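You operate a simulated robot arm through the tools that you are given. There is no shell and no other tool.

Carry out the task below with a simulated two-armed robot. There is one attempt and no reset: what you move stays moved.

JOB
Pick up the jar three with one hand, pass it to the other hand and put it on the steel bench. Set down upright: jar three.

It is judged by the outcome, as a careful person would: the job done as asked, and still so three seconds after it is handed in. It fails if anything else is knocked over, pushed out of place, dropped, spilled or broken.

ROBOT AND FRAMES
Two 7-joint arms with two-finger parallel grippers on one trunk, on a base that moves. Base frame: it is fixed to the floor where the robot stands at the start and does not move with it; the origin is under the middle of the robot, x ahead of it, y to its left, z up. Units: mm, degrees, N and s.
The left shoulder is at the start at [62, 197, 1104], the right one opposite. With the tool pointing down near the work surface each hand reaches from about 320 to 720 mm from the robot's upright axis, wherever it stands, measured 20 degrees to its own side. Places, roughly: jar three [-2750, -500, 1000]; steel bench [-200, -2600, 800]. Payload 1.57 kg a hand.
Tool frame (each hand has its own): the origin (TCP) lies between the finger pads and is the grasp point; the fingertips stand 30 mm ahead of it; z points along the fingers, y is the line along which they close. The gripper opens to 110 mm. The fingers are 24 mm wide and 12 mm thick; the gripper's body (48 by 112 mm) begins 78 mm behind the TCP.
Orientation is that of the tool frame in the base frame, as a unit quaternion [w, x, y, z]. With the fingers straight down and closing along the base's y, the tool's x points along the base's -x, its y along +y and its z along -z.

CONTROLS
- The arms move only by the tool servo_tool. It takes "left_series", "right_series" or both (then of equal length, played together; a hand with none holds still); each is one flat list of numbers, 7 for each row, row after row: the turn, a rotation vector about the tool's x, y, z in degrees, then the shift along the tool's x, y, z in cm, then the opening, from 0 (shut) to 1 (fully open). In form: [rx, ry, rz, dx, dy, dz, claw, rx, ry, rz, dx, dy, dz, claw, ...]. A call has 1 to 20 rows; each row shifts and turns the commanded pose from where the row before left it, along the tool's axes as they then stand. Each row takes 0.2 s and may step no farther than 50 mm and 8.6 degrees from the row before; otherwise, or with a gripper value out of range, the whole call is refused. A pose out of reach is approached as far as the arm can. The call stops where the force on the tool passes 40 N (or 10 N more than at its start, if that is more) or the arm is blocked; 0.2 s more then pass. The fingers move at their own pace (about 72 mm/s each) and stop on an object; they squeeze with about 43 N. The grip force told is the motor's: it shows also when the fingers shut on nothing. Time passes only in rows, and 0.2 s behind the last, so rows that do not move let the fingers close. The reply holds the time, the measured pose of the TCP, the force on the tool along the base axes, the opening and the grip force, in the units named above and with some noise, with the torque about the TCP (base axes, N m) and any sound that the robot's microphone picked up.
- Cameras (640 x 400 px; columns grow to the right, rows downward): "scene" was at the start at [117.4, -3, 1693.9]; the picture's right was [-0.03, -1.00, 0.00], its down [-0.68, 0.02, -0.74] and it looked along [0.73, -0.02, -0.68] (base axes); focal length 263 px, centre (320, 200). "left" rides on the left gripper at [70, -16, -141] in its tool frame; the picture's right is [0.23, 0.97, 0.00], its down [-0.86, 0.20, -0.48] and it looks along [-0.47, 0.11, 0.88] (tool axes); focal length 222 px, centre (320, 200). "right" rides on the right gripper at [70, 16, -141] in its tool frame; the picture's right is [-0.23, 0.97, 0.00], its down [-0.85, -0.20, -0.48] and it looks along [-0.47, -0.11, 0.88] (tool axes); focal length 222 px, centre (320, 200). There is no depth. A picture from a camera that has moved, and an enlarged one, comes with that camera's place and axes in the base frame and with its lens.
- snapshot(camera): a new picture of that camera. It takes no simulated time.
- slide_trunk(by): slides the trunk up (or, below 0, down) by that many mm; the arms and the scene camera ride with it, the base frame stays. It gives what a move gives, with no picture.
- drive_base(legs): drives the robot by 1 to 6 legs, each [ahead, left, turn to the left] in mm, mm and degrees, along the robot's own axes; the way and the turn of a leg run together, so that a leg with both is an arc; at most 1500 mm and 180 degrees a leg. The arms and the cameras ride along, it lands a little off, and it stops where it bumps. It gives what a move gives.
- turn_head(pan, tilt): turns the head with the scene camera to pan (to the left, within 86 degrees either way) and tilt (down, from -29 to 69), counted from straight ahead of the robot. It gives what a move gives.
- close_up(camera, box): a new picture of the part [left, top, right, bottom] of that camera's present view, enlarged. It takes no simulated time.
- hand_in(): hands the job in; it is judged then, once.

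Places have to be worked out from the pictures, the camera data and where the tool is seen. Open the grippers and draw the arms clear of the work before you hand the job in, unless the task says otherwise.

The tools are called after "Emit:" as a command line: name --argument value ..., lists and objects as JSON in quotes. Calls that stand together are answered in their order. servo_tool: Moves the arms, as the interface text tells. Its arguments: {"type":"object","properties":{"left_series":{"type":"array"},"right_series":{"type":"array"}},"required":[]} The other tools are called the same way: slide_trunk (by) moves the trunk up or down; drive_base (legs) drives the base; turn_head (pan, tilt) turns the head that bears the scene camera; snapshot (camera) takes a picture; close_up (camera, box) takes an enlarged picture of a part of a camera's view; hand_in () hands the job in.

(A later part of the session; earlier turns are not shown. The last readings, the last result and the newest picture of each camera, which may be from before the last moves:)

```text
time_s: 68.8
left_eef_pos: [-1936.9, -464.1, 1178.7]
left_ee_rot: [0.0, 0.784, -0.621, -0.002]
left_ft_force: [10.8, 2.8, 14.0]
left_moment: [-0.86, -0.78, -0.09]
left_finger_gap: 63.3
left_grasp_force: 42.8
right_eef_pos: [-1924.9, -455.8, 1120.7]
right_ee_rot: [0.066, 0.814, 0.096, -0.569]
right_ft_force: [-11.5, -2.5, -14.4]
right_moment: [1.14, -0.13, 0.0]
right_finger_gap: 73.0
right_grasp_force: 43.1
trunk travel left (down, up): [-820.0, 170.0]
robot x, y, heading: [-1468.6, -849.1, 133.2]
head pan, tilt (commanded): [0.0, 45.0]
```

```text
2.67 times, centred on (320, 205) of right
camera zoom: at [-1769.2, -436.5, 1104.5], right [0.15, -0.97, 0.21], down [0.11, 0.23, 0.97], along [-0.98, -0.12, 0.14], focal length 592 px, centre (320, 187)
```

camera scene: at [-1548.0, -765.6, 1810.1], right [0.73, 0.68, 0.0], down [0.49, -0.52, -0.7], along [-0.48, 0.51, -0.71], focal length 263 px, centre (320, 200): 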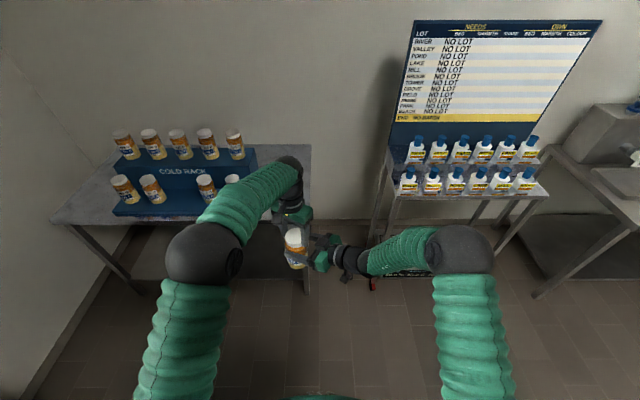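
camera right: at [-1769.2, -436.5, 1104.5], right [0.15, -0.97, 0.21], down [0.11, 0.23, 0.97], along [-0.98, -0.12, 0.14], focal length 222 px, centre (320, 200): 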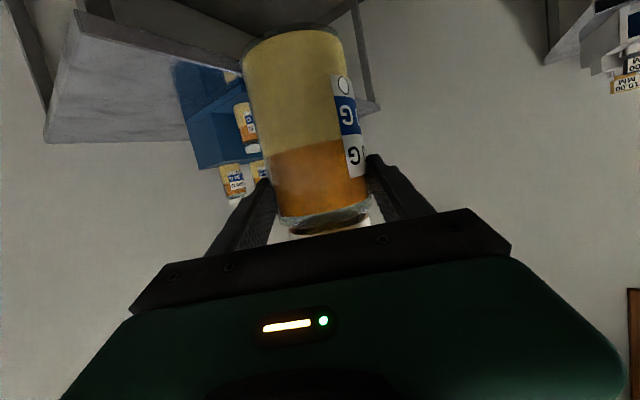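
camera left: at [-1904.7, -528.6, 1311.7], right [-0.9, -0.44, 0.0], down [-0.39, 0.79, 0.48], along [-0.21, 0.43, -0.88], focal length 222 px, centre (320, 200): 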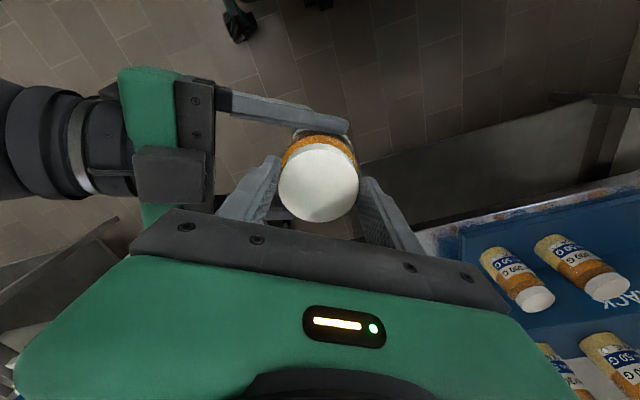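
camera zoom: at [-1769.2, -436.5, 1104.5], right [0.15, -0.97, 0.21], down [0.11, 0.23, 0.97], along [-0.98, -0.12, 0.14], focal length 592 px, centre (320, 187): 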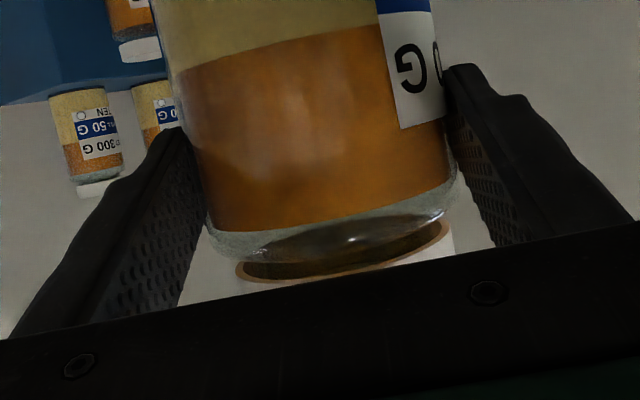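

Neither grip has moved under the 14 N strain, so both now hold firmly. To be safe I'll keep both hands on the jar while driving to the bench and let the right hand alone do the final set-down right above the surface; first I ease the strain (left up 2 mm, right 1.2 mm forward).

Emit:
servo_tool --left_series '[0, 0, 0, 0, 0, -0.1, 0, 0, 0, 0, 0, 0, -0.1, 0, 0, 0, 0, 0, 0, 0, 0, 0, 0, 0, 0, 0, 0, 0]' --right_series '[0, 0, 0, 0, 0, 0.06, 0, 0, 0, 0, 0, 0, 0.06, 0, 0, 0, 0, 0, 0, 0, 0, 0, 0, 0, 0, 0, 0, 0]'

Emit:
snapshot --camera "right"

```text
time_s: 69.8
left_eef_pos: [-1939.1, -464.9, 1180.3]
left_ee_rot: [0.0, 0.784, -0.621, -0.003]
left_ft_force: [0.6, 6.1, -7.0]
left_moment: [1.22, 0.52, 0.05]
left_finger_gap: 63.4
left_grasp_force: 43.3
right_eef_pos: [-1927.3, -457.5, 1123.4]
right_ee_rot: [0.066, 0.812, 0.095, -0.572]
right_ft_force: [1.4, -5.8, 0.0]
right_moment: [-0.9, -0.51, 0.04]
right_finger_gap: 72.8
right_grasp_force: 43.4
trunk travel left (down, up): [-820.0, 170.0]
robot x, y, heading: [-1468.0, -846.7, 133.0]
head pan, tilt (commanded): [0.0, 45.0]
```

```text
taken
camera right: at [-1771.0, -437.1, 1105.2], right [0.15, -0.97, 0.21], down [0.11, 0.23, 0.97], along [-0.98, -0.12, 0.14], focal length 222 px, centre (320, 200)
```

right: 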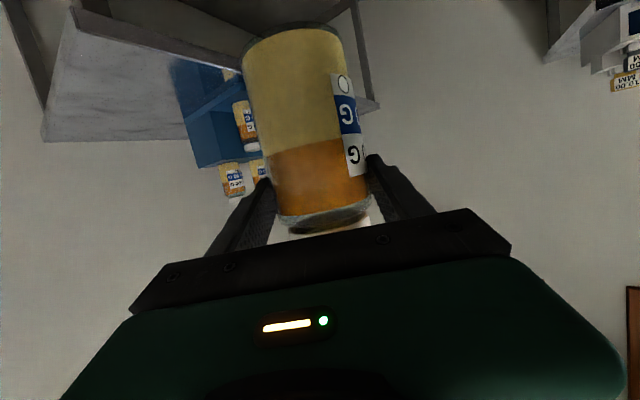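

Load is back to normal (left −7 N, strain ~6 N) and the jar hasn't shifted. I turn in place by 180° toward the steel bench, in two halves, with both hands holding.

Emit:
drive_base --legs '[[0, 0, -90]]'

Emit:
close_up --camera "scene" --box '[260, 210, 350, 280]'

Emit:
snapshot --camera "scene"

```text
time_s: 74.0
left_eef_pos: [-1076.5, -384.5, 1181.5]
left_ee_rot: [0.001, -0.109, 0.994, 0.001]
left_ft_force: [1.0, 10.2, -12.0]
left_moment: [0.52, 0.38, 0.22]
left_finger_gap: 62.8
left_grasp_force: 43.0
right_eef_pos: [-1067.9, -397.1, 1121.1]
right_ee_rot: [-0.359, 0.64, -0.511, -0.447]
right_ft_force: [0.4, -10.6, 4.8]
right_moment: [0.11, -0.32, -0.17]
right_finger_gap: 73.1
right_grasp_force: 42.8
trunk travel left (down, up): [-820.0, 170.0]
robot x, y, heading: [-1469.5, -848.2, 42.6]
head pan, tilt (commanded): [0.0, 45.0]
```

```text
5.71 times, centred on (305, 245) of scene
camera zoom: at [-1379.7, -771.3, 1810.1], right [0.68, -0.74, 0.0], down [-0.52, -0.48, -0.7], along [0.52, 0.48, -0.71], focal length 1503 px, centre (406, -57)
```

zoom: 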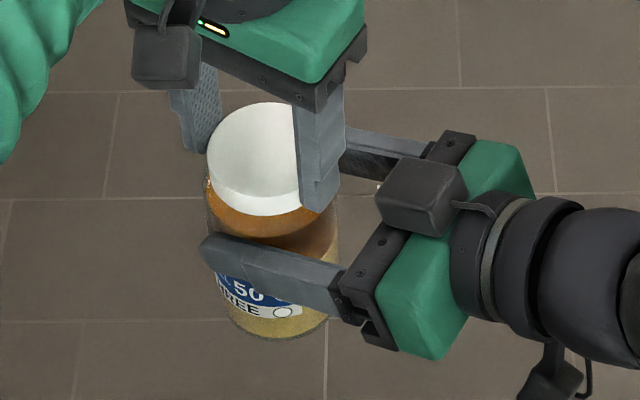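

```text
taken
camera scene: at [-1379.7, -771.3, 1810.1], right [0.68, -0.74, 0.0], down [-0.52, -0.48, -0.7], along [0.52, 0.48, -0.71], focal length 263 px, centre (320, 200)
```

scene: 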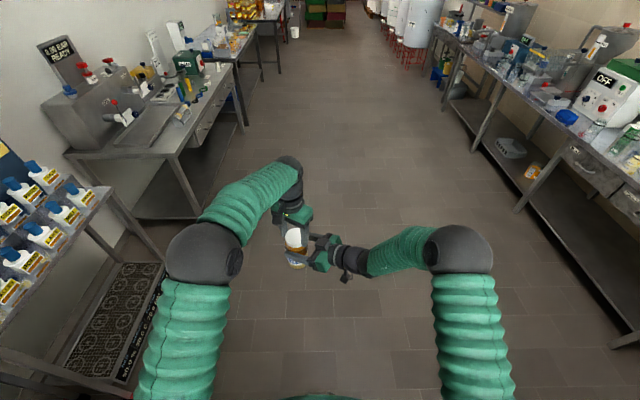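

The jar stays put in both grips. I turn the remaining 90° to face the steel bench.

Emit:
drive_base --legs '[[0, 0, -90]]'

Emit:
turn_head --pan 0 --tilt 25

Emit:
snapshot --camera "scene"

Emit:
snapshot --camera "right"

```text
time_s: 78.2
left_eef_pos: [-1006.3, -1243.9, 1181.6]
left_ee_rot: [0.003, 0.628, 0.778, 0.0]
left_ft_force: [3.4, 7.6, -7.7]
left_moment: [0.23, -0.41, -0.02]
left_finger_gap: 63.2
left_grasp_force: 42.8
right_eef_pos: [-1017.0, -1253.9, 1123.0]
right_ee_rot: [0.571, -0.088, 0.814, 0.059]
right_ft_force: [-3.4, -7.4, 0.3]
right_moment: [0.27, 0.23, -0.08]
right_finger_gap: 72.9
right_grasp_force: 43.3
trunk travel left (down, up): [-820.0, 170.0]
robot x, y, heading: [-1467.4, -853.7, -47.9]
head pan, tilt (commanded): [0.0, 45.0]
```

```text
time_s: 79.1
left_eef_pos: [-1009.0, -1242.0, 1182.9]
left_ee_rot: [0.003, 0.628, 0.778, 0.0]
left_ft_force: [-2.3, 0.8, -5.7]
left_moment: [-0.38, -0.41, 0.16]
left_finger_gap: 63.2
left_grasp_force: 43.4
right_eef_pos: [-1019.1, -1251.6, 1123.2]
right_ee_rot: [0.571, -0.089, 0.814, 0.058]
right_ft_force: [1.9, -0.4, -1.5]
right_moment: [0.45, 0.46, -0.2]
right_finger_gap: 73.1
right_grasp_force: 43.0
trunk travel left (down, up): [-820.0, 170.0]
robot x, y, heading: [-1469.6, -848.8, -48.0]
head pan, tilt (commanded): [0.0, 25.0]
```

```text
taken
camera scene: at [-1379.6, -948.2, 1840.6], right [-0.74, -0.67, 0.0], down [-0.29, 0.32, -0.9], along [0.61, -0.67, -0.43], focal length 263 px, centre (320, 200)
```

scene: 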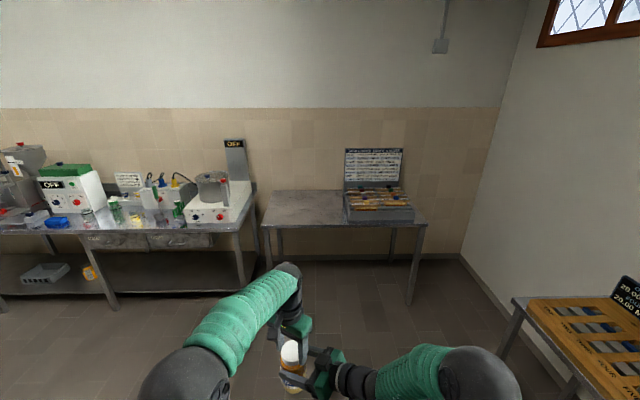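

```text
taken
camera right: at [-1176.4, -1269.2, 1106.8], right [-0.13, 0.97, 0.21], down [-0.12, -0.22, 0.97], along [0.98, 0.1, 0.14], focal length 222 px, centre (320, 200)
```

right: 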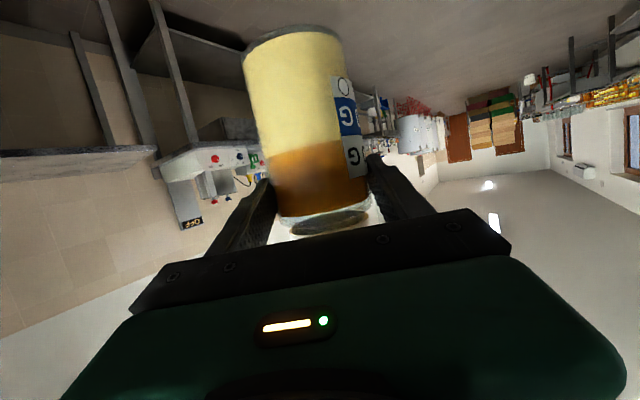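

I'm squarely facing the steel bench, whose left half is free. I zoom in to locate its corners and height.

Emit:
close_up --camera "scene" --box '[240, 130, 440, 255]'

Emit:
close_up --camera "scene" --box '[160, 130, 320, 230]'

```text
3.20 times, centred on (340, 192) of scene
camera zoom: at [-1379.6, -948.2, 1840.6], right [-0.74, -0.67, 0.0], down [-0.29, 0.32, -0.9], along [0.61, -0.67, -0.43], focal length 842 px, centre (256, 224)
```

zoom: 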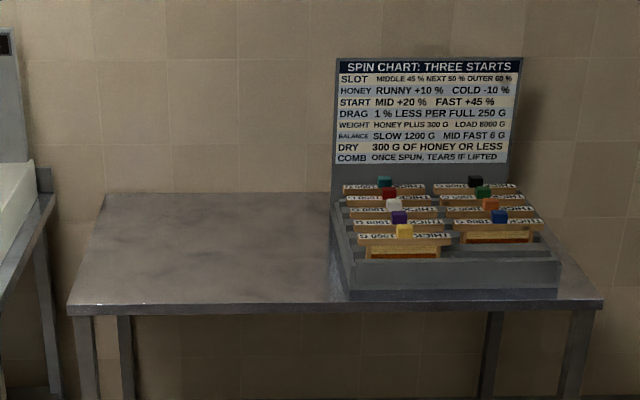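

```text
4.00 times, centred on (240, 180) of scene
camera zoom: at [-1379.6, -948.2, 1840.6], right [-0.74, -0.67, 0.0], down [-0.29, 0.32, -0.9], along [0.61, -0.67, -0.43], focal length 1052 px, centre (640, 280)
```

zoom: 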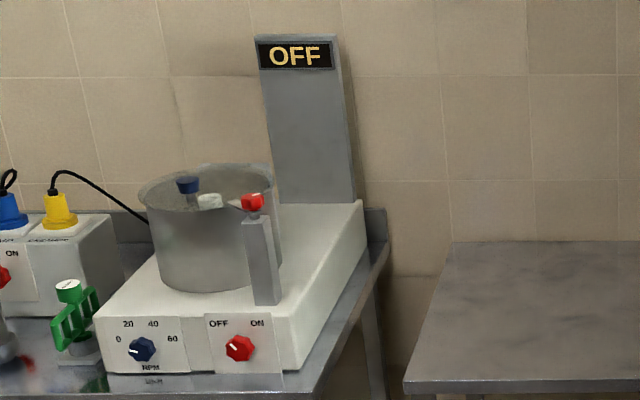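

The bench top is ~1250×660 mm at z≈842, front-left corner near [75, -1912], and its left 650 mm is free. I aim for a spot 300 mm in from the left end and 150 mm from the front edge, about [-40, -2228]; first I drive to 350 mm short of that.

Emit:
drive_base --legs '[[1030, 44, 1]]'

Emit:
turn_head --pan 0 --tilt 40

Emit:
snapshot --camera "scene"

Emit:
snapshot --camera "right"

```text
time_s: 84.5
left_eef_pos: [-257.7, -1966.7, 1184.3]
left_ee_rot: [0.003, 0.619, 0.785, 0.0]
left_ft_force: [-0.2, 1.6, -7.8]
left_moment: [0.37, -0.05, 0.09]
left_finger_gap: 63.1
left_grasp_force: 42.2
right_eef_pos: [-270.8, -1974.5, 1125.0]
right_ee_rot: [0.572, -0.098, 0.812, 0.064]
right_ft_force: [0.7, -0.6, -0.3]
right_moment: [-0.23, 0.16, -0.12]
right_finger_gap: 73.2
right_grasp_force: 43.0
trunk travel left (down, up): [-820.0, 170.0]
robot x, y, heading: [-725.7, -1584.5, -46.5]
head pan, tilt (commanded): [0.0, 25.0]
```

```text
time_s: 85.2
left_eef_pos: [-259.9, -1965.0, 1184.5]
left_ee_rot: [0.004, 0.62, 0.785, 0.001]
left_ft_force: [-0.6, 0.7, -5.0]
left_moment: [-0.34, -0.42, 0.15]
left_finger_gap: 63.2
left_grasp_force: 42.8
right_eef_pos: [-271.6, -1975.1, 1126.0]
right_ee_rot: [0.572, -0.098, 0.812, 0.064]
right_ft_force: [0.6, -1.2, 0.5]
right_moment: [0.44, 0.53, -0.22]
right_finger_gap: 72.9
right_grasp_force: 43.3
trunk travel left (down, up): [-820.0, 170.0]
robot x, y, heading: [-726.8, -1586.7, -46.4]
head pan, tilt (commanded): [0.0, 40.0]
```

```text
taken
camera scene: at [-640.7, -1676.0, 1817.4], right [-0.73, -0.69, 0.0], down [-0.44, 0.47, -0.76], along [0.53, -0.55, -0.65], focal length 263 px, centre (320, 200)
```

scene: 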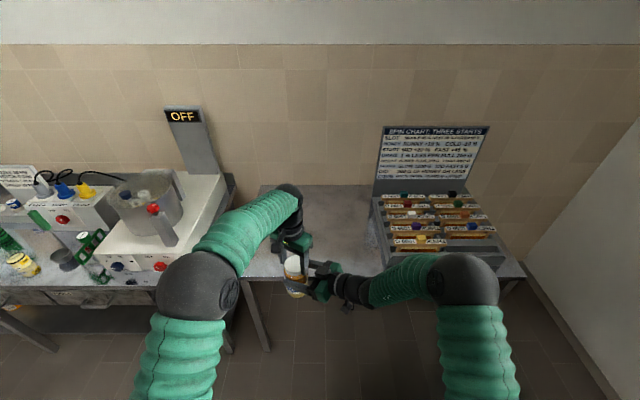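

```text
taken
camera right: at [-427.3, -1996.0, 1107.9], right [-0.15, 0.97, 0.21], down [-0.11, -0.22, 0.97], along [0.98, 0.12, 0.14], focal length 222 px, centre (320, 200)
```

right: 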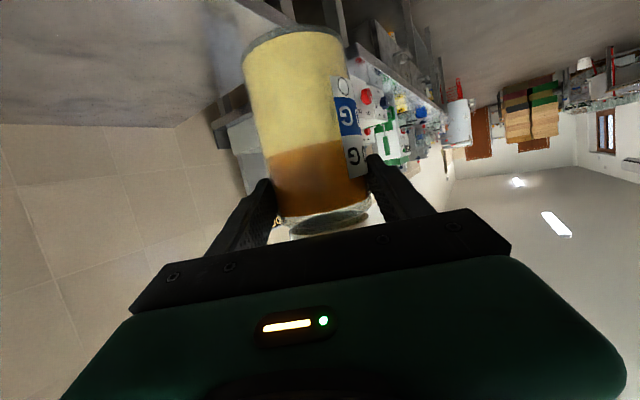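

The jar is still firm in both hands and I'm centred on the free part of the bench. I zoom in on the bench to refine its edge and height before moving over it.

Emit:
close_up --camera "scene" --box '[220, 170, 400, 300]'

Emit:
close_up --camera "scene" --box '[360, 170, 540, 300]'

Emit:
snapshot --camera "left"

```text
3.08 times, centred on (310, 235) of scene
camera zoom: at [-640.7, -1676.0, 1817.4], right [-0.73, -0.69, 0.0], down [-0.44, 0.47, -0.76], along [0.53, -0.55, -0.65], focal length 810 px, centre (351, 92)
```

zoom: 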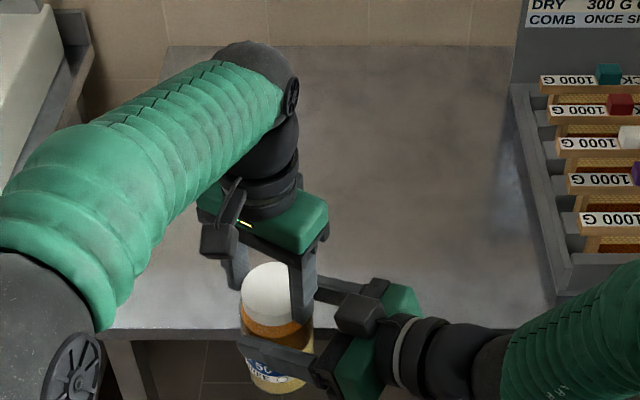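

```text
3.08 times, centred on (450, 235) of scene
camera zoom: at [-640.7, -1676.0, 1817.4], right [-0.73, -0.69, 0.0], down [-0.44, 0.47, -0.76], along [0.53, -0.55, -0.65], focal length 810 px, centre (-80, 92)
```

zoom: 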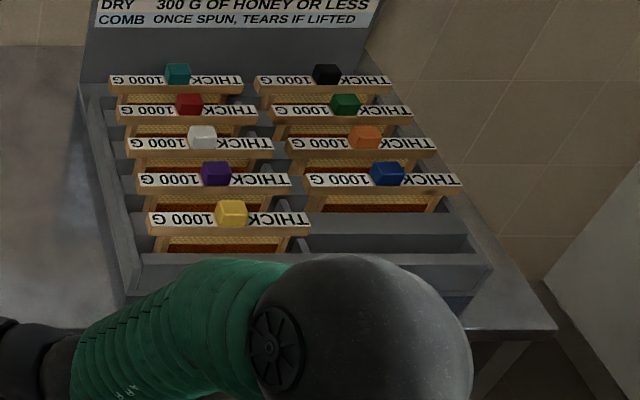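

```text
taken
camera left: at [-292.4, -1900.2, 1324.8], right [0.89, 0.45, 0.0], down [0.39, -0.78, 0.48], along [0.22, -0.43, -0.87], focal length 222 px, centre (320, 200)
```

left: 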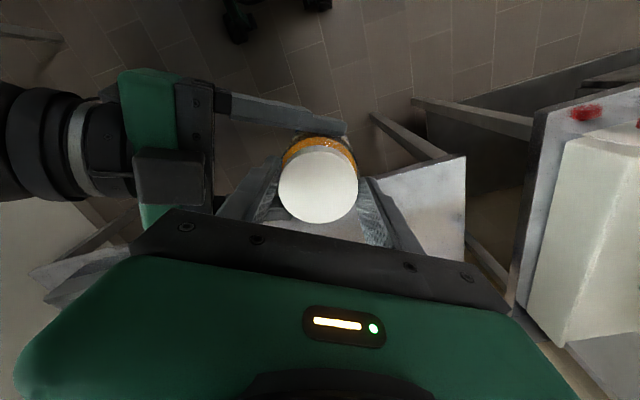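

Bench geometry is consistent. I drive 320 mm ahead (and 20 mm right) so the jar is over the chosen spot, about 190 mm above the bench top.

Emit:
drive_base --legs '[[160, -10, 0], [160, -10, 0]]'

Emit:
snapshot --camera "scene"

Emit:
snapshot --camera "left"

Emit:
snapshot --camera "right"

```text
time_s: 87.7
left_eef_pos: [-51.2, -2210.6, 1186.1]
left_ee_rot: [0.006, 0.619, 0.785, -0.001]
left_ft_force: [-0.5, 0.2, -7.0]
left_moment: [0.21, 0.19, 0.14]
left_finger_gap: 63.2
left_grasp_force: 43.6
right_eef_pos: [-62.9, -2220.6, 1127.1]
right_ee_rot: [0.572, -0.099, 0.812, 0.063]
right_ft_force: [0.5, 0.3, 0.2]
right_moment: [-0.14, -0.09, -0.15]
right_finger_gap: 73.1
right_grasp_force: 43.4
trunk travel left (down, up): [-820.0, 170.0]
robot x, y, heading: [-519.3, -1836.4, -46.4]
head pan, tilt (commanded): [0.0, 40.0]
```

```text
taken
camera scene: at [-433.9, -1919.5, 1817.7], right [-0.73, -0.69, 0.0], down [-0.44, 0.47, -0.76], along [0.53, -0.56, -0.64], focal length 263 px, centre (320, 200)
```

scene: 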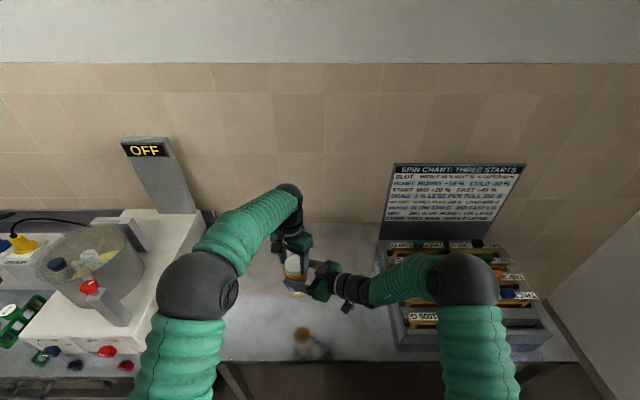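

```text
taken
camera left: at [-84.7, -2145.1, 1326.0], right [0.89, 0.45, 0.0], down [0.39, -0.78, 0.49], along [0.22, -0.43, -0.87], focal length 222 px, centre (320, 200)
```

left: 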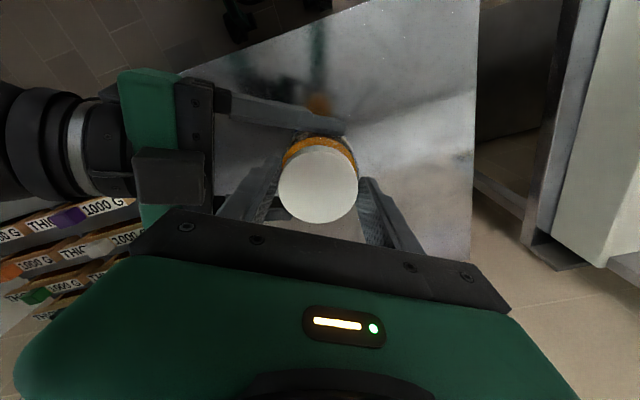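

```text
taken
camera right: at [-219.5, -2241.7, 1109.2], right [-0.15, 0.97, 0.2], down [-0.11, -0.22, 0.97], along [0.98, 0.12, 0.14], focal length 222 px, centre (320, 200)
```

right: 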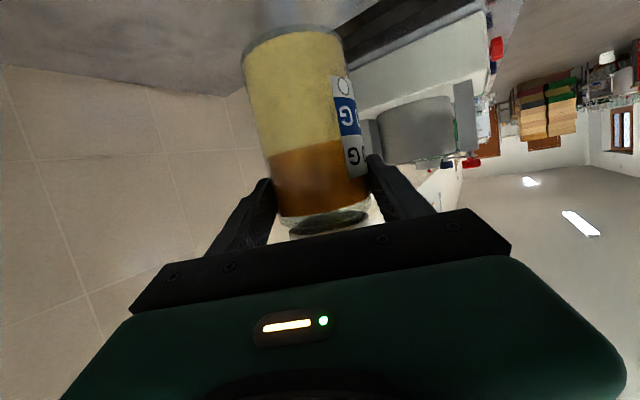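

The jar is over the free bench area with everything clear below the arms. I lower the trunk by 150 mm, leaving roughly 40 mm to the bench, and check.

Emit:
slide_trunk --by -140

Emit:
snapshot --camera "scene"

Emit:
snapshot --camera "right"

Emit:
snapshot --camera "left"

```text
time_s: 89.3
left_eef_pos: [-52.8, -2211.0, 1045.9]
left_ee_rot: [0.006, 0.619, 0.785, 0.001]
left_ft_force: [-1.1, -0.2, -6.3]
left_moment: [-0.21, -0.3, -0.17]
left_finger_gap: 63.2
left_grasp_force: 43.2
right_eef_pos: [-64.2, -2220.1, 987.8]
right_ee_rot: [0.572, -0.099, 0.812, 0.063]
right_ft_force: [1.2, -0.6, -0.1]
right_moment: [0.23, 0.35, 0.1]
right_finger_gap: 73.1
right_grasp_force: 43.3
trunk travel left (down, up): [-680.0, 310.0]
robot x, y, heading: [-516.9, -1837.5, -46.7]
head pan, tilt (commanded): [0.0, 40.0]
```

```text
taken
camera scene: at [-433.3, -1923.3, 1677.5], right [-0.73, -0.69, 0.0], down [-0.44, 0.47, -0.76], along [0.53, -0.55, -0.65], focal length 263 px, centre (320, 200)
```

scene: 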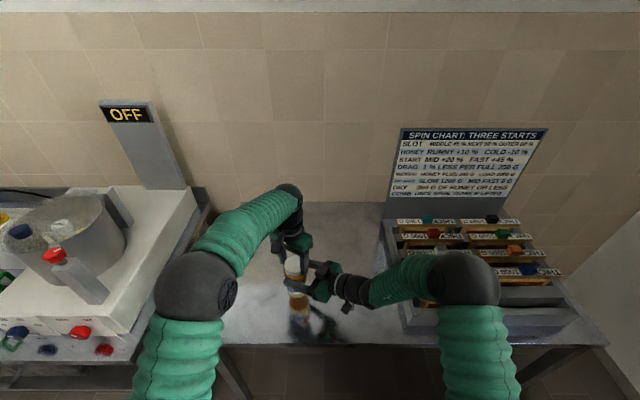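

```text
taken
camera right: at [-220.7, -2242.2, 969.4], right [-0.15, 0.97, 0.2], down [-0.11, -0.22, 0.97], along [0.98, 0.13, 0.14], focal length 222 px, centre (320, 200)
```

right: 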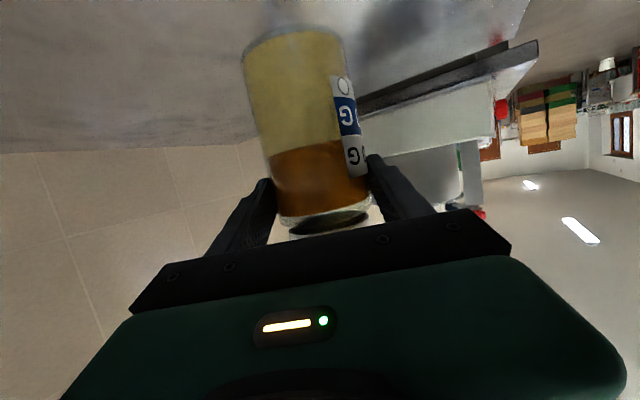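

```text
taken
camera left: at [-86.3, -2145.8, 1186.4], right [0.89, 0.45, 0.01], down [0.39, -0.78, 0.49], along [0.22, -0.43, -0.87], focal length 222 px, centre (320, 200)
```

left: 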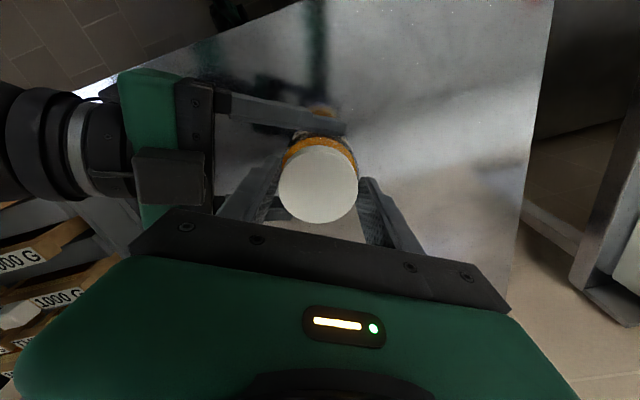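

The jar and its mirror image on the steel are both visible, which lets me measure the gap. I zoom in on them.

Emit:
close_up --camera "scene" --box '[250, 240, 370, 350]'

Emit:
close_up --camera "right" --box '[200, 0, 400, 125]'

```text
3.64 times, centred on (310, 295) of scene
camera zoom: at [-433.3, -1923.3, 1677.5], right [-0.73, -0.69, 0.0], down [-0.44, 0.47, -0.76], along [0.53, -0.55, -0.65], focal length 957 px, centre (356, -146)
```

zoom: 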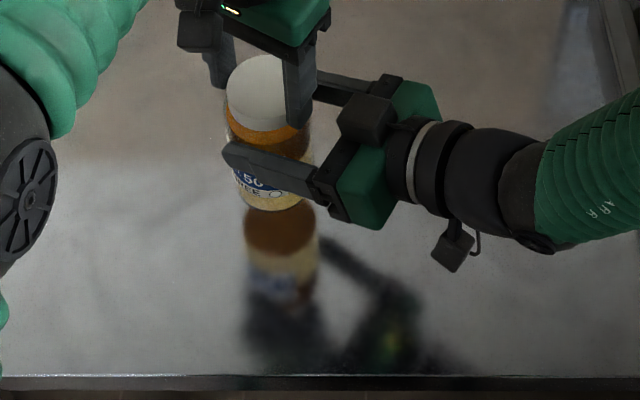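

```text
3.20 times, centred on (300, 62) of right
camera zoom: at [-220.7, -2242.2, 969.4], right [-0.15, 0.97, 0.2], down [-0.11, -0.22, 0.97], along [0.98, 0.13, 0.14], focal length 711 px, centre (384, 640)
```

zoom: 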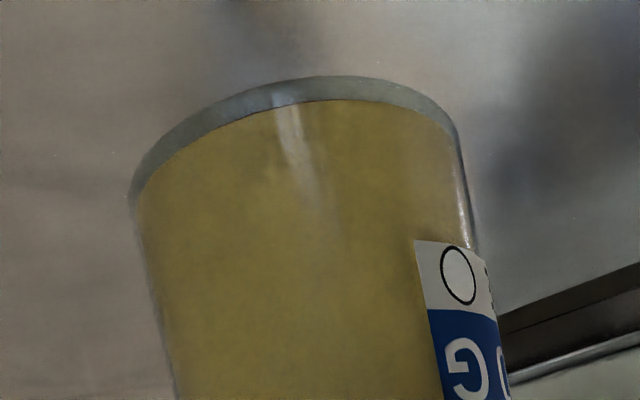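

The mirror image gives a gap of about 33 mm. I lower the trunk another 20 mm so the jar is just above the bench.

Emit:
slide_trunk --by -20

Emit:
close_up --camera "scene" --box '[250, 240, 370, 350]'

Emit:
snapshot --camera "left"

Emit:
close_up --camera "right" --box '[200, 0, 400, 125]'

```text
time_s: 90.0
left_eef_pos: [-52.8, -2210.0, 1026.5]
left_ee_rot: [0.006, 0.619, 0.786, 0.0]
left_ft_force: [-1.6, 0.8, -5.7]
left_moment: [0.01, -0.09, -0.04]
left_finger_gap: 63.3
left_grasp_force: 43.2
right_eef_pos: [-64.4, -2221.5, 967.1]
right_ee_rot: [0.572, -0.099, 0.812, 0.063]
right_ft_force: [2.0, -0.6, -0.1]
right_moment: [0.03, 0.23, 0.03]
right_finger_gap: 73.0
right_grasp_force: 43.1
trunk travel left (down, up): [-660.0, 330.0]
robot x, y, heading: [-519.3, -1834.1, -46.5]
head pan, tilt (commanded): [0.0, 40.0]
```

```text
3.64 times, centred on (310, 295) of scene
camera zoom: at [-433.2, -1923.4, 1657.4], right [-0.73, -0.69, 0.0], down [-0.44, 0.47, -0.76], along [0.53, -0.55, -0.65], focal length 957 px, centre (356, -146)
```

zoom: 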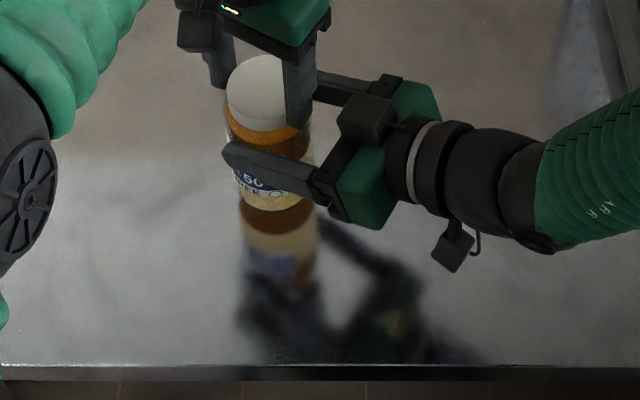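

```text
taken
camera left: at [-86.2, -2145.9, 1166.3], right [0.89, 0.45, 0.01], down [0.39, -0.78, 0.49], along [0.22, -0.43, -0.87], focal length 222 px, centre (320, 200)
```

left: 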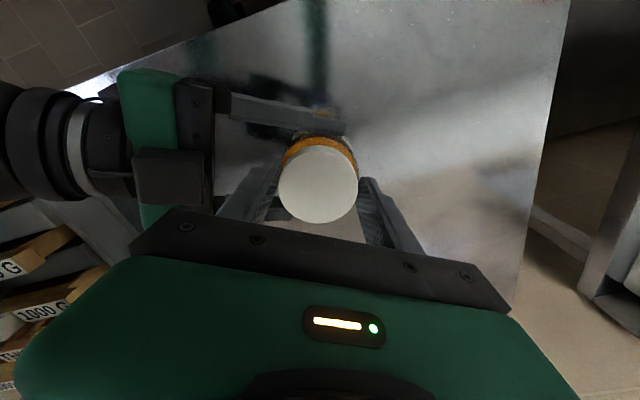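

```text
3.20 times, centred on (300, 62) of right
camera zoom: at [-220.7, -2242.3, 949.2], right [-0.15, 0.97, 0.2], down [-0.11, -0.22, 0.97], along [0.98, 0.13, 0.14], focal length 711 px, centre (384, 640)
```

zoom: 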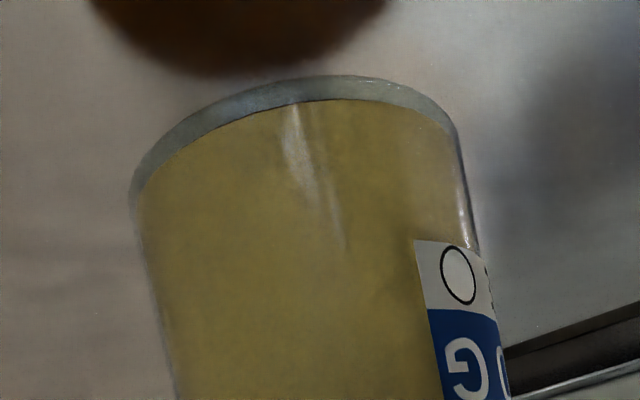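

Using the mirrored base in the right camera, the bench top is at z≈851 and the gap is about 20 mm. I lower 10 mm more.

Emit:
slide_trunk --by -10

Emit:
close_up --camera "scene" --box '[250, 240, 370, 350]'

Emit:
close_up --camera "right" --box '[200, 0, 400, 125]'

```text
time_s: 90.6
left_eef_pos: [-52.6, -2211.8, 1016.2]
left_ee_rot: [0.005, 0.619, 0.785, 0.001]
left_ft_force: [-1.1, -0.7, -7.9]
left_moment: [0.24, -0.13, 0.17]
left_finger_gap: 63.4
left_grasp_force: 42.9
right_eef_pos: [-64.6, -2220.7, 956.1]
right_ee_rot: [0.572, -0.099, 0.812, 0.063]
right_ft_force: [0.1, 0.2, 1.4]
right_moment: [-0.22, 0.19, -0.18]
right_finger_gap: 73.2
right_grasp_force: 43.2
trunk travel left (down, up): [-650.0, 340.0]
robot x, y, heading: [-520.1, -1836.2, -46.5]
head pan, tilt (commanded): [0.0, 40.0]
```

```text
3.64 times, centred on (310, 295) of scene
camera zoom: at [-432.8, -1923.8, 1647.3], right [-0.73, -0.69, 0.0], down [-0.44, 0.47, -0.76], along [0.53, -0.55, -0.65], focal length 957 px, centre (356, -146)
```

zoom: 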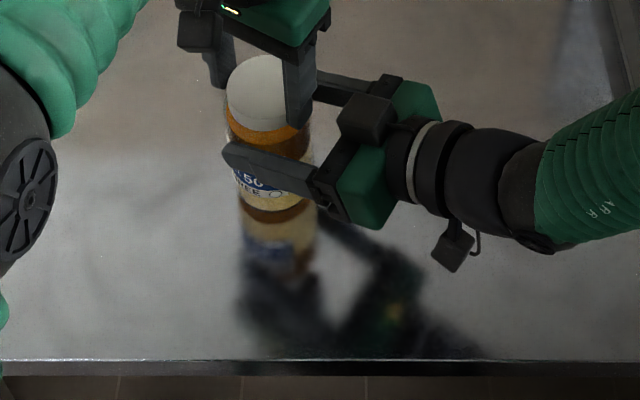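

```text
3.20 times, centred on (300, 62) of right
camera zoom: at [-220.5, -2242.4, 939.0], right [-0.15, 0.97, 0.2], down [-0.11, -0.22, 0.97], along [0.98, 0.12, 0.14], focal length 711 px, centre (384, 640)
```

zoom: 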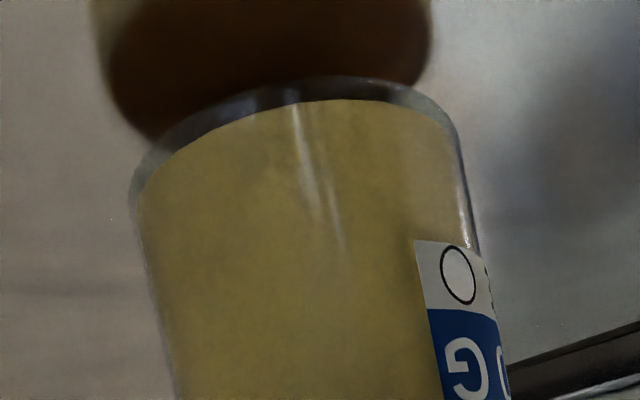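

The jar is now roughly 10 mm above the bench. I open the left gripper so the right hand alone holds the jar; if it slides at all it can only settle upright onto the bench.

Emit:
servo_tool --left_series '[0, 0, 0, 0, 0, 0, 0.7, 0, 0, 0, 0, 0, 0, 0.78, 0, 0, 0, 0, 0, 0, 0.78]'

Emit:
close_up --camera "scene" --box '[250, 240, 370, 350]'

Emit:
close_up --camera "right" --box '[200, 0, 400, 125]'

Emit:
snapshot --camera "left"

```text
time_s: 91.4
left_eef_pos: [-52.8, -2209.9, 1016.4]
left_ee_rot: [0.005, 0.619, 0.785, 0.0]
left_ft_force: [0.3, 0.2, 0.2]
left_moment: [0.03, -0.01, 0.0]
left_finger_gap: 85.8
left_grasp_force: 0.0
right_eef_pos: [-64.6, -2221.5, 957.0]
right_ee_rot: [0.572, -0.099, 0.812, 0.063]
right_ft_force: [-0.2, -0.4, -6.9]
right_moment: [-0.03, 0.07, -0.02]
right_finger_gap: 73.4
right_grasp_force: 43.4
trunk travel left (down, up): [-650.0, 340.0]
robot x, y, heading: [-516.7, -1833.4, -46.8]
head pan, tilt (commanded): [0.0, 40.0]
```

```text
3.64 times, centred on (310, 295) of scene
camera zoom: at [-433.5, -1923.1, 1647.4], right [-0.73, -0.69, 0.0], down [-0.44, 0.47, -0.76], along [0.53, -0.55, -0.65], focal length 957 px, centre (356, -146)
```

zoom: 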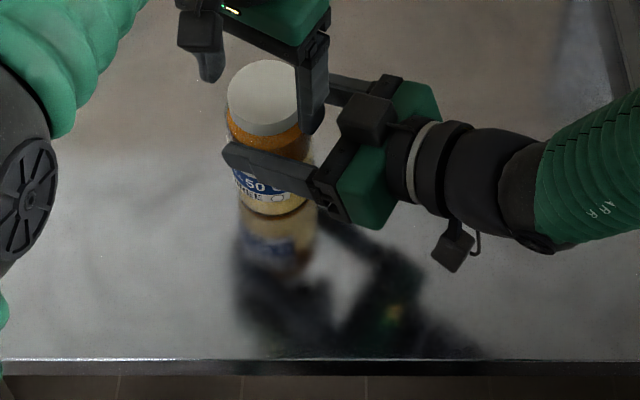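

```text
3.20 times, centred on (300, 62) of right
camera zoom: at [-220.9, -2242.2, 939.1], right [-0.15, 0.97, 0.2], down [-0.11, -0.22, 0.97], along [0.98, 0.12, 0.14], focal length 711 px, centre (384, 640)
```

zoom: 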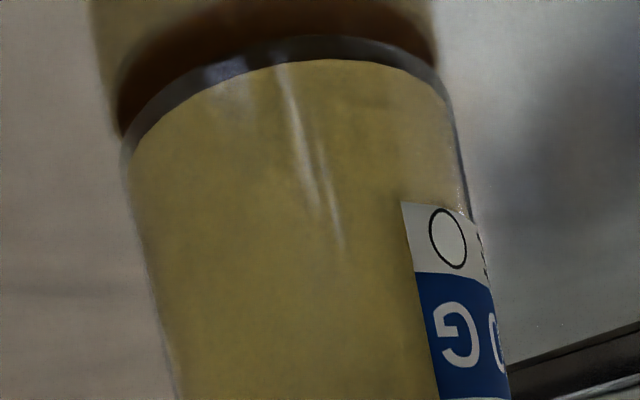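

```text
taken
camera left: at [-86.2, -2145.9, 1156.5], right [0.89, 0.45, 0.01], down [0.39, -0.78, 0.49], along [0.22, -0.43, -0.87], focal length 222 px, centre (320, 200)
```

left: 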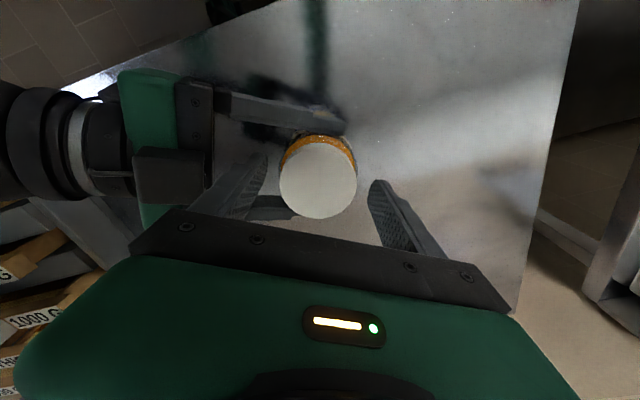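

The right hand alone now carries the jar (−6.9 N), just a few millimetres above the bench. I raise the left hand straight up 160 mm clear of the lid.

Emit:
servo_tool --left_series '[0, 0, 0, 0, 0, -2, 0.78, 0, 0, 0, 0, 0, -3.5, 0.78, 0, 0, 0, 0, 0, -3.5, 0.78, 0, 0, 0, 0, 0, -3.5, 0.78, 0, 0, 0, 0, 0, -3.5, 0.78]'

Emit:
close_up --camera "scene" --box '[250, 240, 370, 350]'

Emit:
close_up --camera "right" --box '[200, 0, 400, 125]'

Emit:
snapshot --camera "left"

```text
time_s: 92.6
left_eef_pos: [-55.0, -2210.5, 1177.6]
left_ee_rot: [0.005, 0.619, 0.786, -0.001]
left_ft_force: [0.1, -0.4, 0.4]
left_moment: [0.01, -0.01, 0.05]
left_finger_gap: 85.9
left_grasp_force: 0.0
right_eef_pos: [-65.4, -2221.6, 956.3]
right_ee_rot: [0.572, -0.099, 0.812, 0.063]
right_ft_force: [-0.9, 0.5, -7.2]
right_moment: [0.0, 0.1, -0.01]
right_finger_gap: 73.1
right_grasp_force: 43.1
trunk travel left (down, up): [-650.0, 340.0]
robot x, y, heading: [-516.4, -1836.1, -46.4]
head pan, tilt (commanded): [0.0, 40.0]
```

```text
3.64 times, centred on (310, 295) of scene
camera zoom: at [-433.7, -1923.1, 1647.4], right [-0.73, -0.69, 0.0], down [-0.44, 0.47, -0.76], along [0.53, -0.55, -0.65], focal length 957 px, centre (356, -146)
```

zoom: 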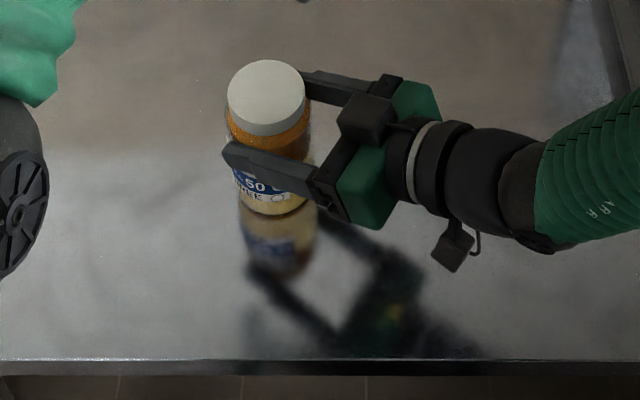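

```text
3.20 times, centred on (300, 62) of right
camera zoom: at [-220.9, -2242.2, 939.1], right [-0.15, 0.97, 0.2], down [-0.11, -0.22, 0.97], along [0.98, 0.12, 0.14], focal length 711 px, centre (384, 640)
```

zoom: 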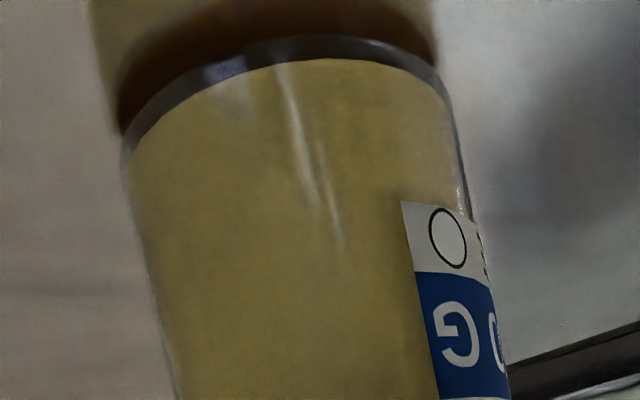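

```text
taken
camera left: at [-87.8, -2144.7, 1316.9], right [0.89, 0.45, 0.0], down [0.39, -0.78, 0.49], along [0.22, -0.43, -0.87], focal length 222 px, centre (320, 200)
```

left: 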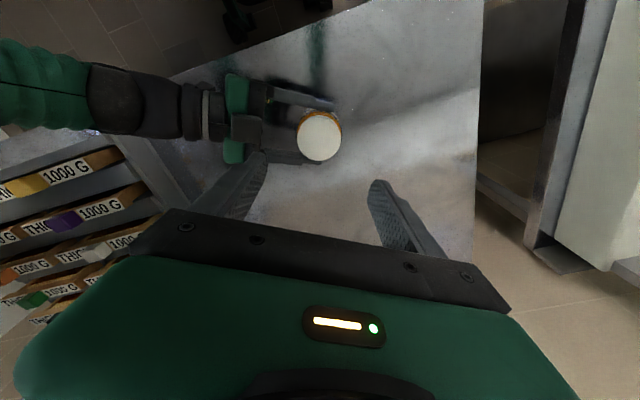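

The right hand alone now holds the jar steadily (−7.2 N, no further sliding) with a small gap to its mirror image; the left hand is clear above. I lower the trunk in small steps until the bench takes the weight.

Emit:
slide_trunk --by -4

Emit:
close_up --camera "right" --box '[200, 0, 400, 125]'

```text
time_s: 93.1
left_eef_pos: [-56.2, -2209.0, 1173.2]
left_ee_rot: [0.006, 0.619, 0.785, 0.0]
left_ft_force: [0.0, -0.8, 0.4]
left_moment: [-0.01, 0.0, -0.01]
left_finger_gap: 85.7
left_grasp_force: 0.0
right_eef_pos: [-64.7, -2221.8, 956.0]
right_ee_rot: [0.575, -0.099, 0.81, 0.062]
right_ft_force: [0.3, -1.4, 8.1]
right_moment: [0.28, 0.29, -0.01]
right_finger_gap: 72.9
right_grasp_force: 43.0
trunk travel left (down, up): [-646.0, 344.0]
robot x, y, heading: [-516.8, -1832.5, -46.4]
head pan, tilt (commanded): [0.0, 40.0]
```

```text
3.20 times, centred on (300, 62) of right
camera zoom: at [-220.5, -2242.3, 937.1], right [-0.15, 0.97, 0.2], down [-0.12, -0.22, 0.97], along [0.98, 0.12, 0.15], focal length 711 px, centre (384, 640)
```

zoom: 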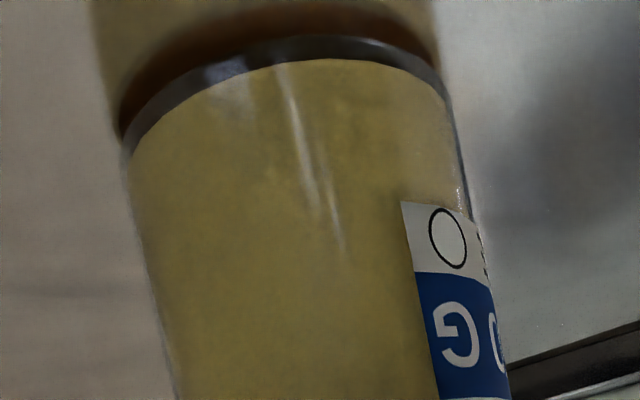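

The force flipped to +8 N: the jar stands on the bench. I raise the trunk 1.5 mm to take the press off before letting go.

Emit:
slide_trunk --by 2

Emit:
close_up --camera "scene" --box '[250, 240, 370, 350]'

Emit:
snapshot --camera "right"

```text
time_s: 93.7
left_eef_pos: [-54.7, -2209.5, 1175.2]
left_ee_rot: [0.005, 0.619, 0.785, 0.0]
left_ft_force: [-0.2, 0.3, -0.1]
left_moment: [0.02, 0.01, 0.01]
left_finger_gap: 85.8
left_grasp_force: 0.1
right_eef_pos: [-63.8, -2220.3, 955.5]
right_ee_rot: [0.572, -0.1, 0.812, 0.063]
right_ft_force: [3.6, -2.0, 4.1]
right_moment: [0.08, -0.18, -0.13]
right_finger_gap: 73.2
right_grasp_force: 43.2
trunk travel left (down, up): [-648.0, 342.0]
robot x, y, heading: [-519.0, -1837.7, -46.3]
head pan, tilt (commanded): [0.0, 40.0]
```

```text
3.64 times, centred on (310, 295) of scene
camera zoom: at [-434.4, -1922.0, 1645.6], right [-0.73, -0.69, 0.0], down [-0.44, 0.47, -0.76], along [0.53, -0.55, -0.65], focal length 957 px, centre (356, -146)
```

zoom: 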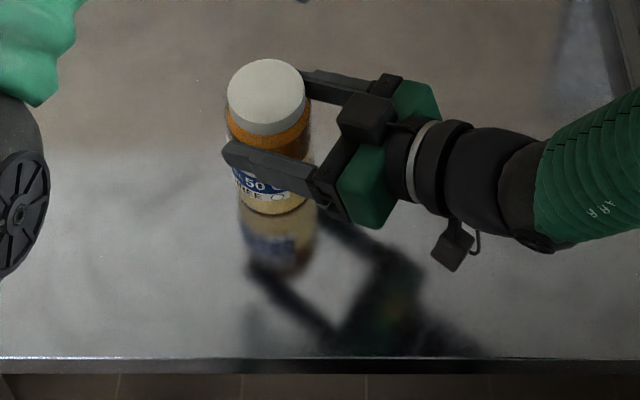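

```text
taken
camera right: at [-220.8, -2241.9, 937.7], right [-0.15, 0.97, 0.2], down [-0.11, -0.22, 0.97], along [0.98, 0.12, 0.14], focal length 222 px, centre (320, 200)
```

right: 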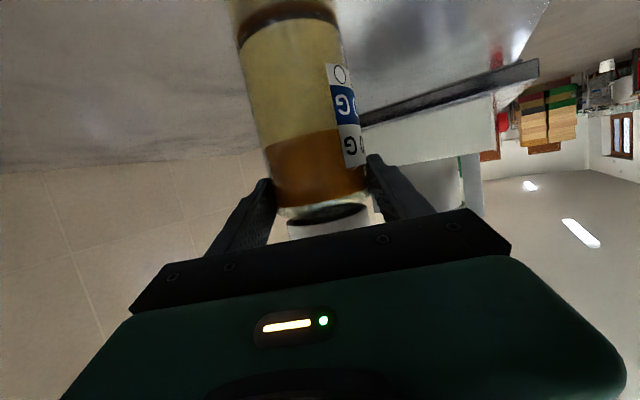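

The bench is carrying the jar (hand still pressing only ~4 N) and it stands upright against its mirror image. I open the right gripper gently.

Emit:
servo_tool --right_series '[0, 0, 0, 0, 0, 0, 0.68, 0, 0, 0, 0, 0, 0, 0.75, 0, 0, 0, 0, 0, 0, 0.85, 0, 0, 0, 0, 0, 0, 1, 0, 0, 0, 0, 0, 0, 1]'

Emit:
close_up --camera "scene" --box '[250, 240, 370, 350]'

Emit:
snapshot --camera "right"

Emit:
snapshot --camera "left"

```text
time_s: 94.8
left_eef_pos: [-55.4, -2209.0, 1173.6]
left_ee_rot: [0.006, 0.62, 0.785, 0.0]
left_ft_force: [0.5, -0.6, -0.2]
left_moment: [-0.01, 0.04, 0.01]
left_finger_gap: 85.5
left_grasp_force: 0.1
right_eef_pos: [-64.7, -2221.4, 955.9]
right_ee_rot: [0.572, -0.1, 0.812, 0.063]
right_ft_force: [0.0, -0.7, 0.1]
right_moment: [-0.03, 0.02, -0.03]
right_finger_gap: 110.2
right_grasp_force: 0.0
trunk travel left (down, up): [-648.0, 342.0]
robot x, y, heading: [-516.8, -1837.5, -46.6]
head pan, tilt (commanded): [0.0, 40.0]
```

```text
3.64 times, centred on (310, 295) of scene
camera zoom: at [-434.7, -1922.2, 1645.6], right [-0.73, -0.69, 0.0], down [-0.44, 0.47, -0.76], along [0.53, -0.55, -0.65], focal length 957 px, centre (356, -146)
```

zoom: 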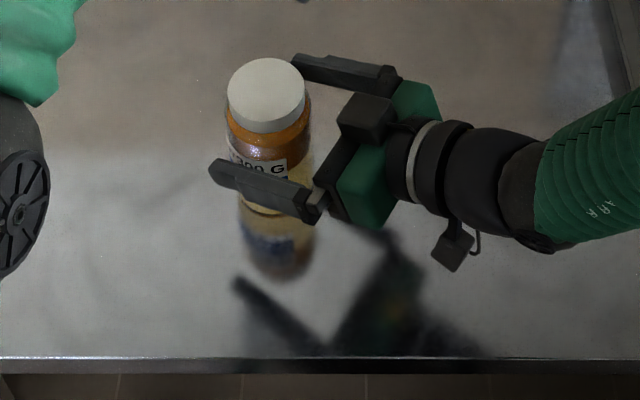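

```text
taken
camera right: at [-221.2, -2241.9, 937.5], right [-0.15, 0.97, 0.2], down [-0.11, -0.22, 0.97], along [0.98, 0.13, 0.14], focal length 222 px, centre (320, 200)
```

right: 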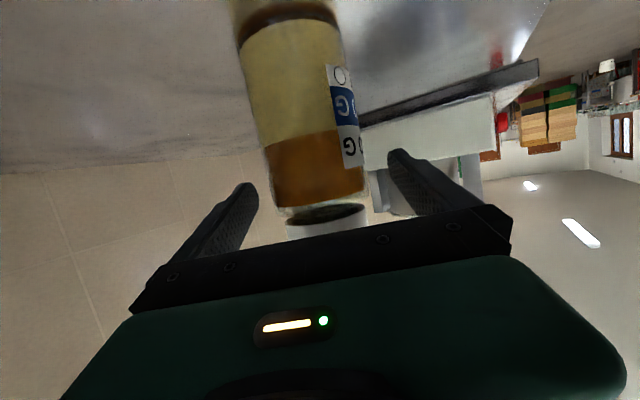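

```text
taken
camera left: at [-88.4, -2144.4, 1314.9], right [0.89, 0.45, 0.01], down [0.39, -0.78, 0.49], along [0.22, -0.43, -0.87], focal length 222 px, centre (320, 200)
```

left: 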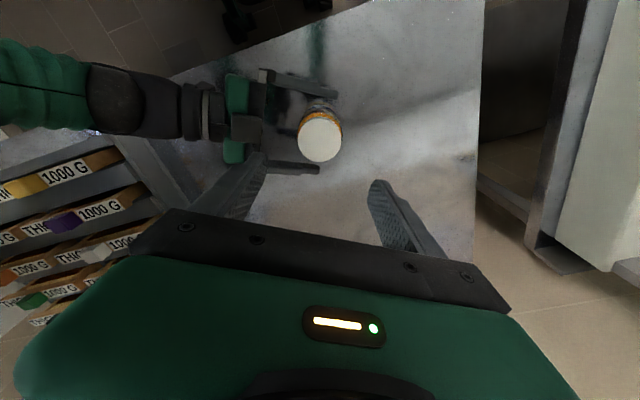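

Jar three stands freely on the bench with the right fingers open around it. I draw the right hand straight back along its fingers, 130 mm.

Emit:
servo_tool --right_series '[0, 0, 0, 0, 0, -1.5, 1, 0, 0, 0, 0, 0, -2, 1, 0, 0, 0, 0, 0, -2.5, 1, 0, 0, 0, 0, 0, -2.5, 1, 0, 0, 0, 0, 0, -2.5, 1, 0, 0, 0, 0, 0, -2, 1, 0, 0, 0, 0, 0, 0, 1]'

Emit:
snapshot --camera "scene"

Emit:
snapshot --camera "right"

```text
time_s: 96.5
left_eef_pos: [-54.8, -2209.8, 1175.8]
left_ee_rot: [0.006, 0.619, 0.786, 0.0]
left_ft_force: [-0.3, -0.3, 0.1]
left_moment: [-0.01, -0.01, -0.02]
left_finger_gap: 85.9
left_grasp_force: 0.0
right_eef_pos: [-184.5, -2249.8, 998.9]
right_ee_rot: [0.573, -0.099, 0.811, 0.062]
right_ft_force: [-0.3, 0.0, 0.0]
right_moment: [0.0, 0.0, -0.03]
right_finger_gap: 109.9
right_grasp_force: 0.1
trunk travel left (down, up): [-648.0, 342.0]
robot x, y, heading: [-515.0, -1836.2, -46.6]
head pan, tilt (commanded): [0.0, 40.0]
```

```text
taken
camera scene: at [-435.1, -1922.6, 1645.6], right [-0.73, -0.69, 0.0], down [-0.44, 0.47, -0.76], along [0.53, -0.55, -0.65], focal length 263 px, centre (320, 200)
```

scene: 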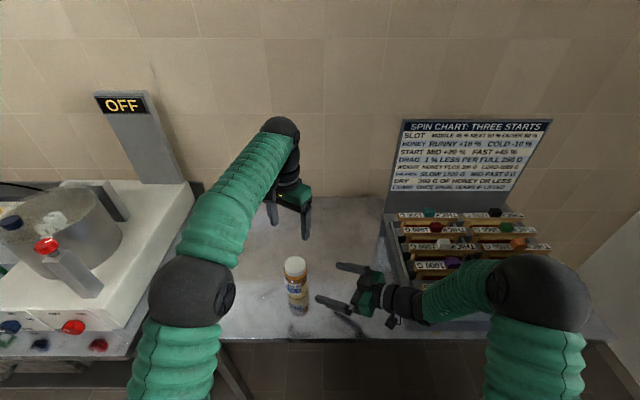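

```text
taken
camera right: at [-340.6, -2270.9, 982.1], right [-0.15, 0.97, 0.2], down [-0.11, -0.22, 0.97], along [0.98, 0.13, 0.14], focal length 222 px, centre (320, 200)
```

right: 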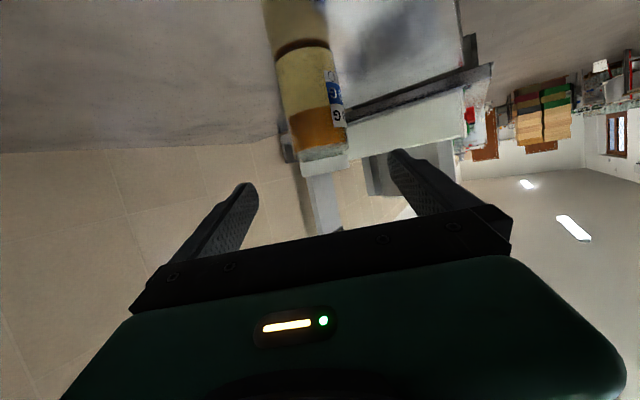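

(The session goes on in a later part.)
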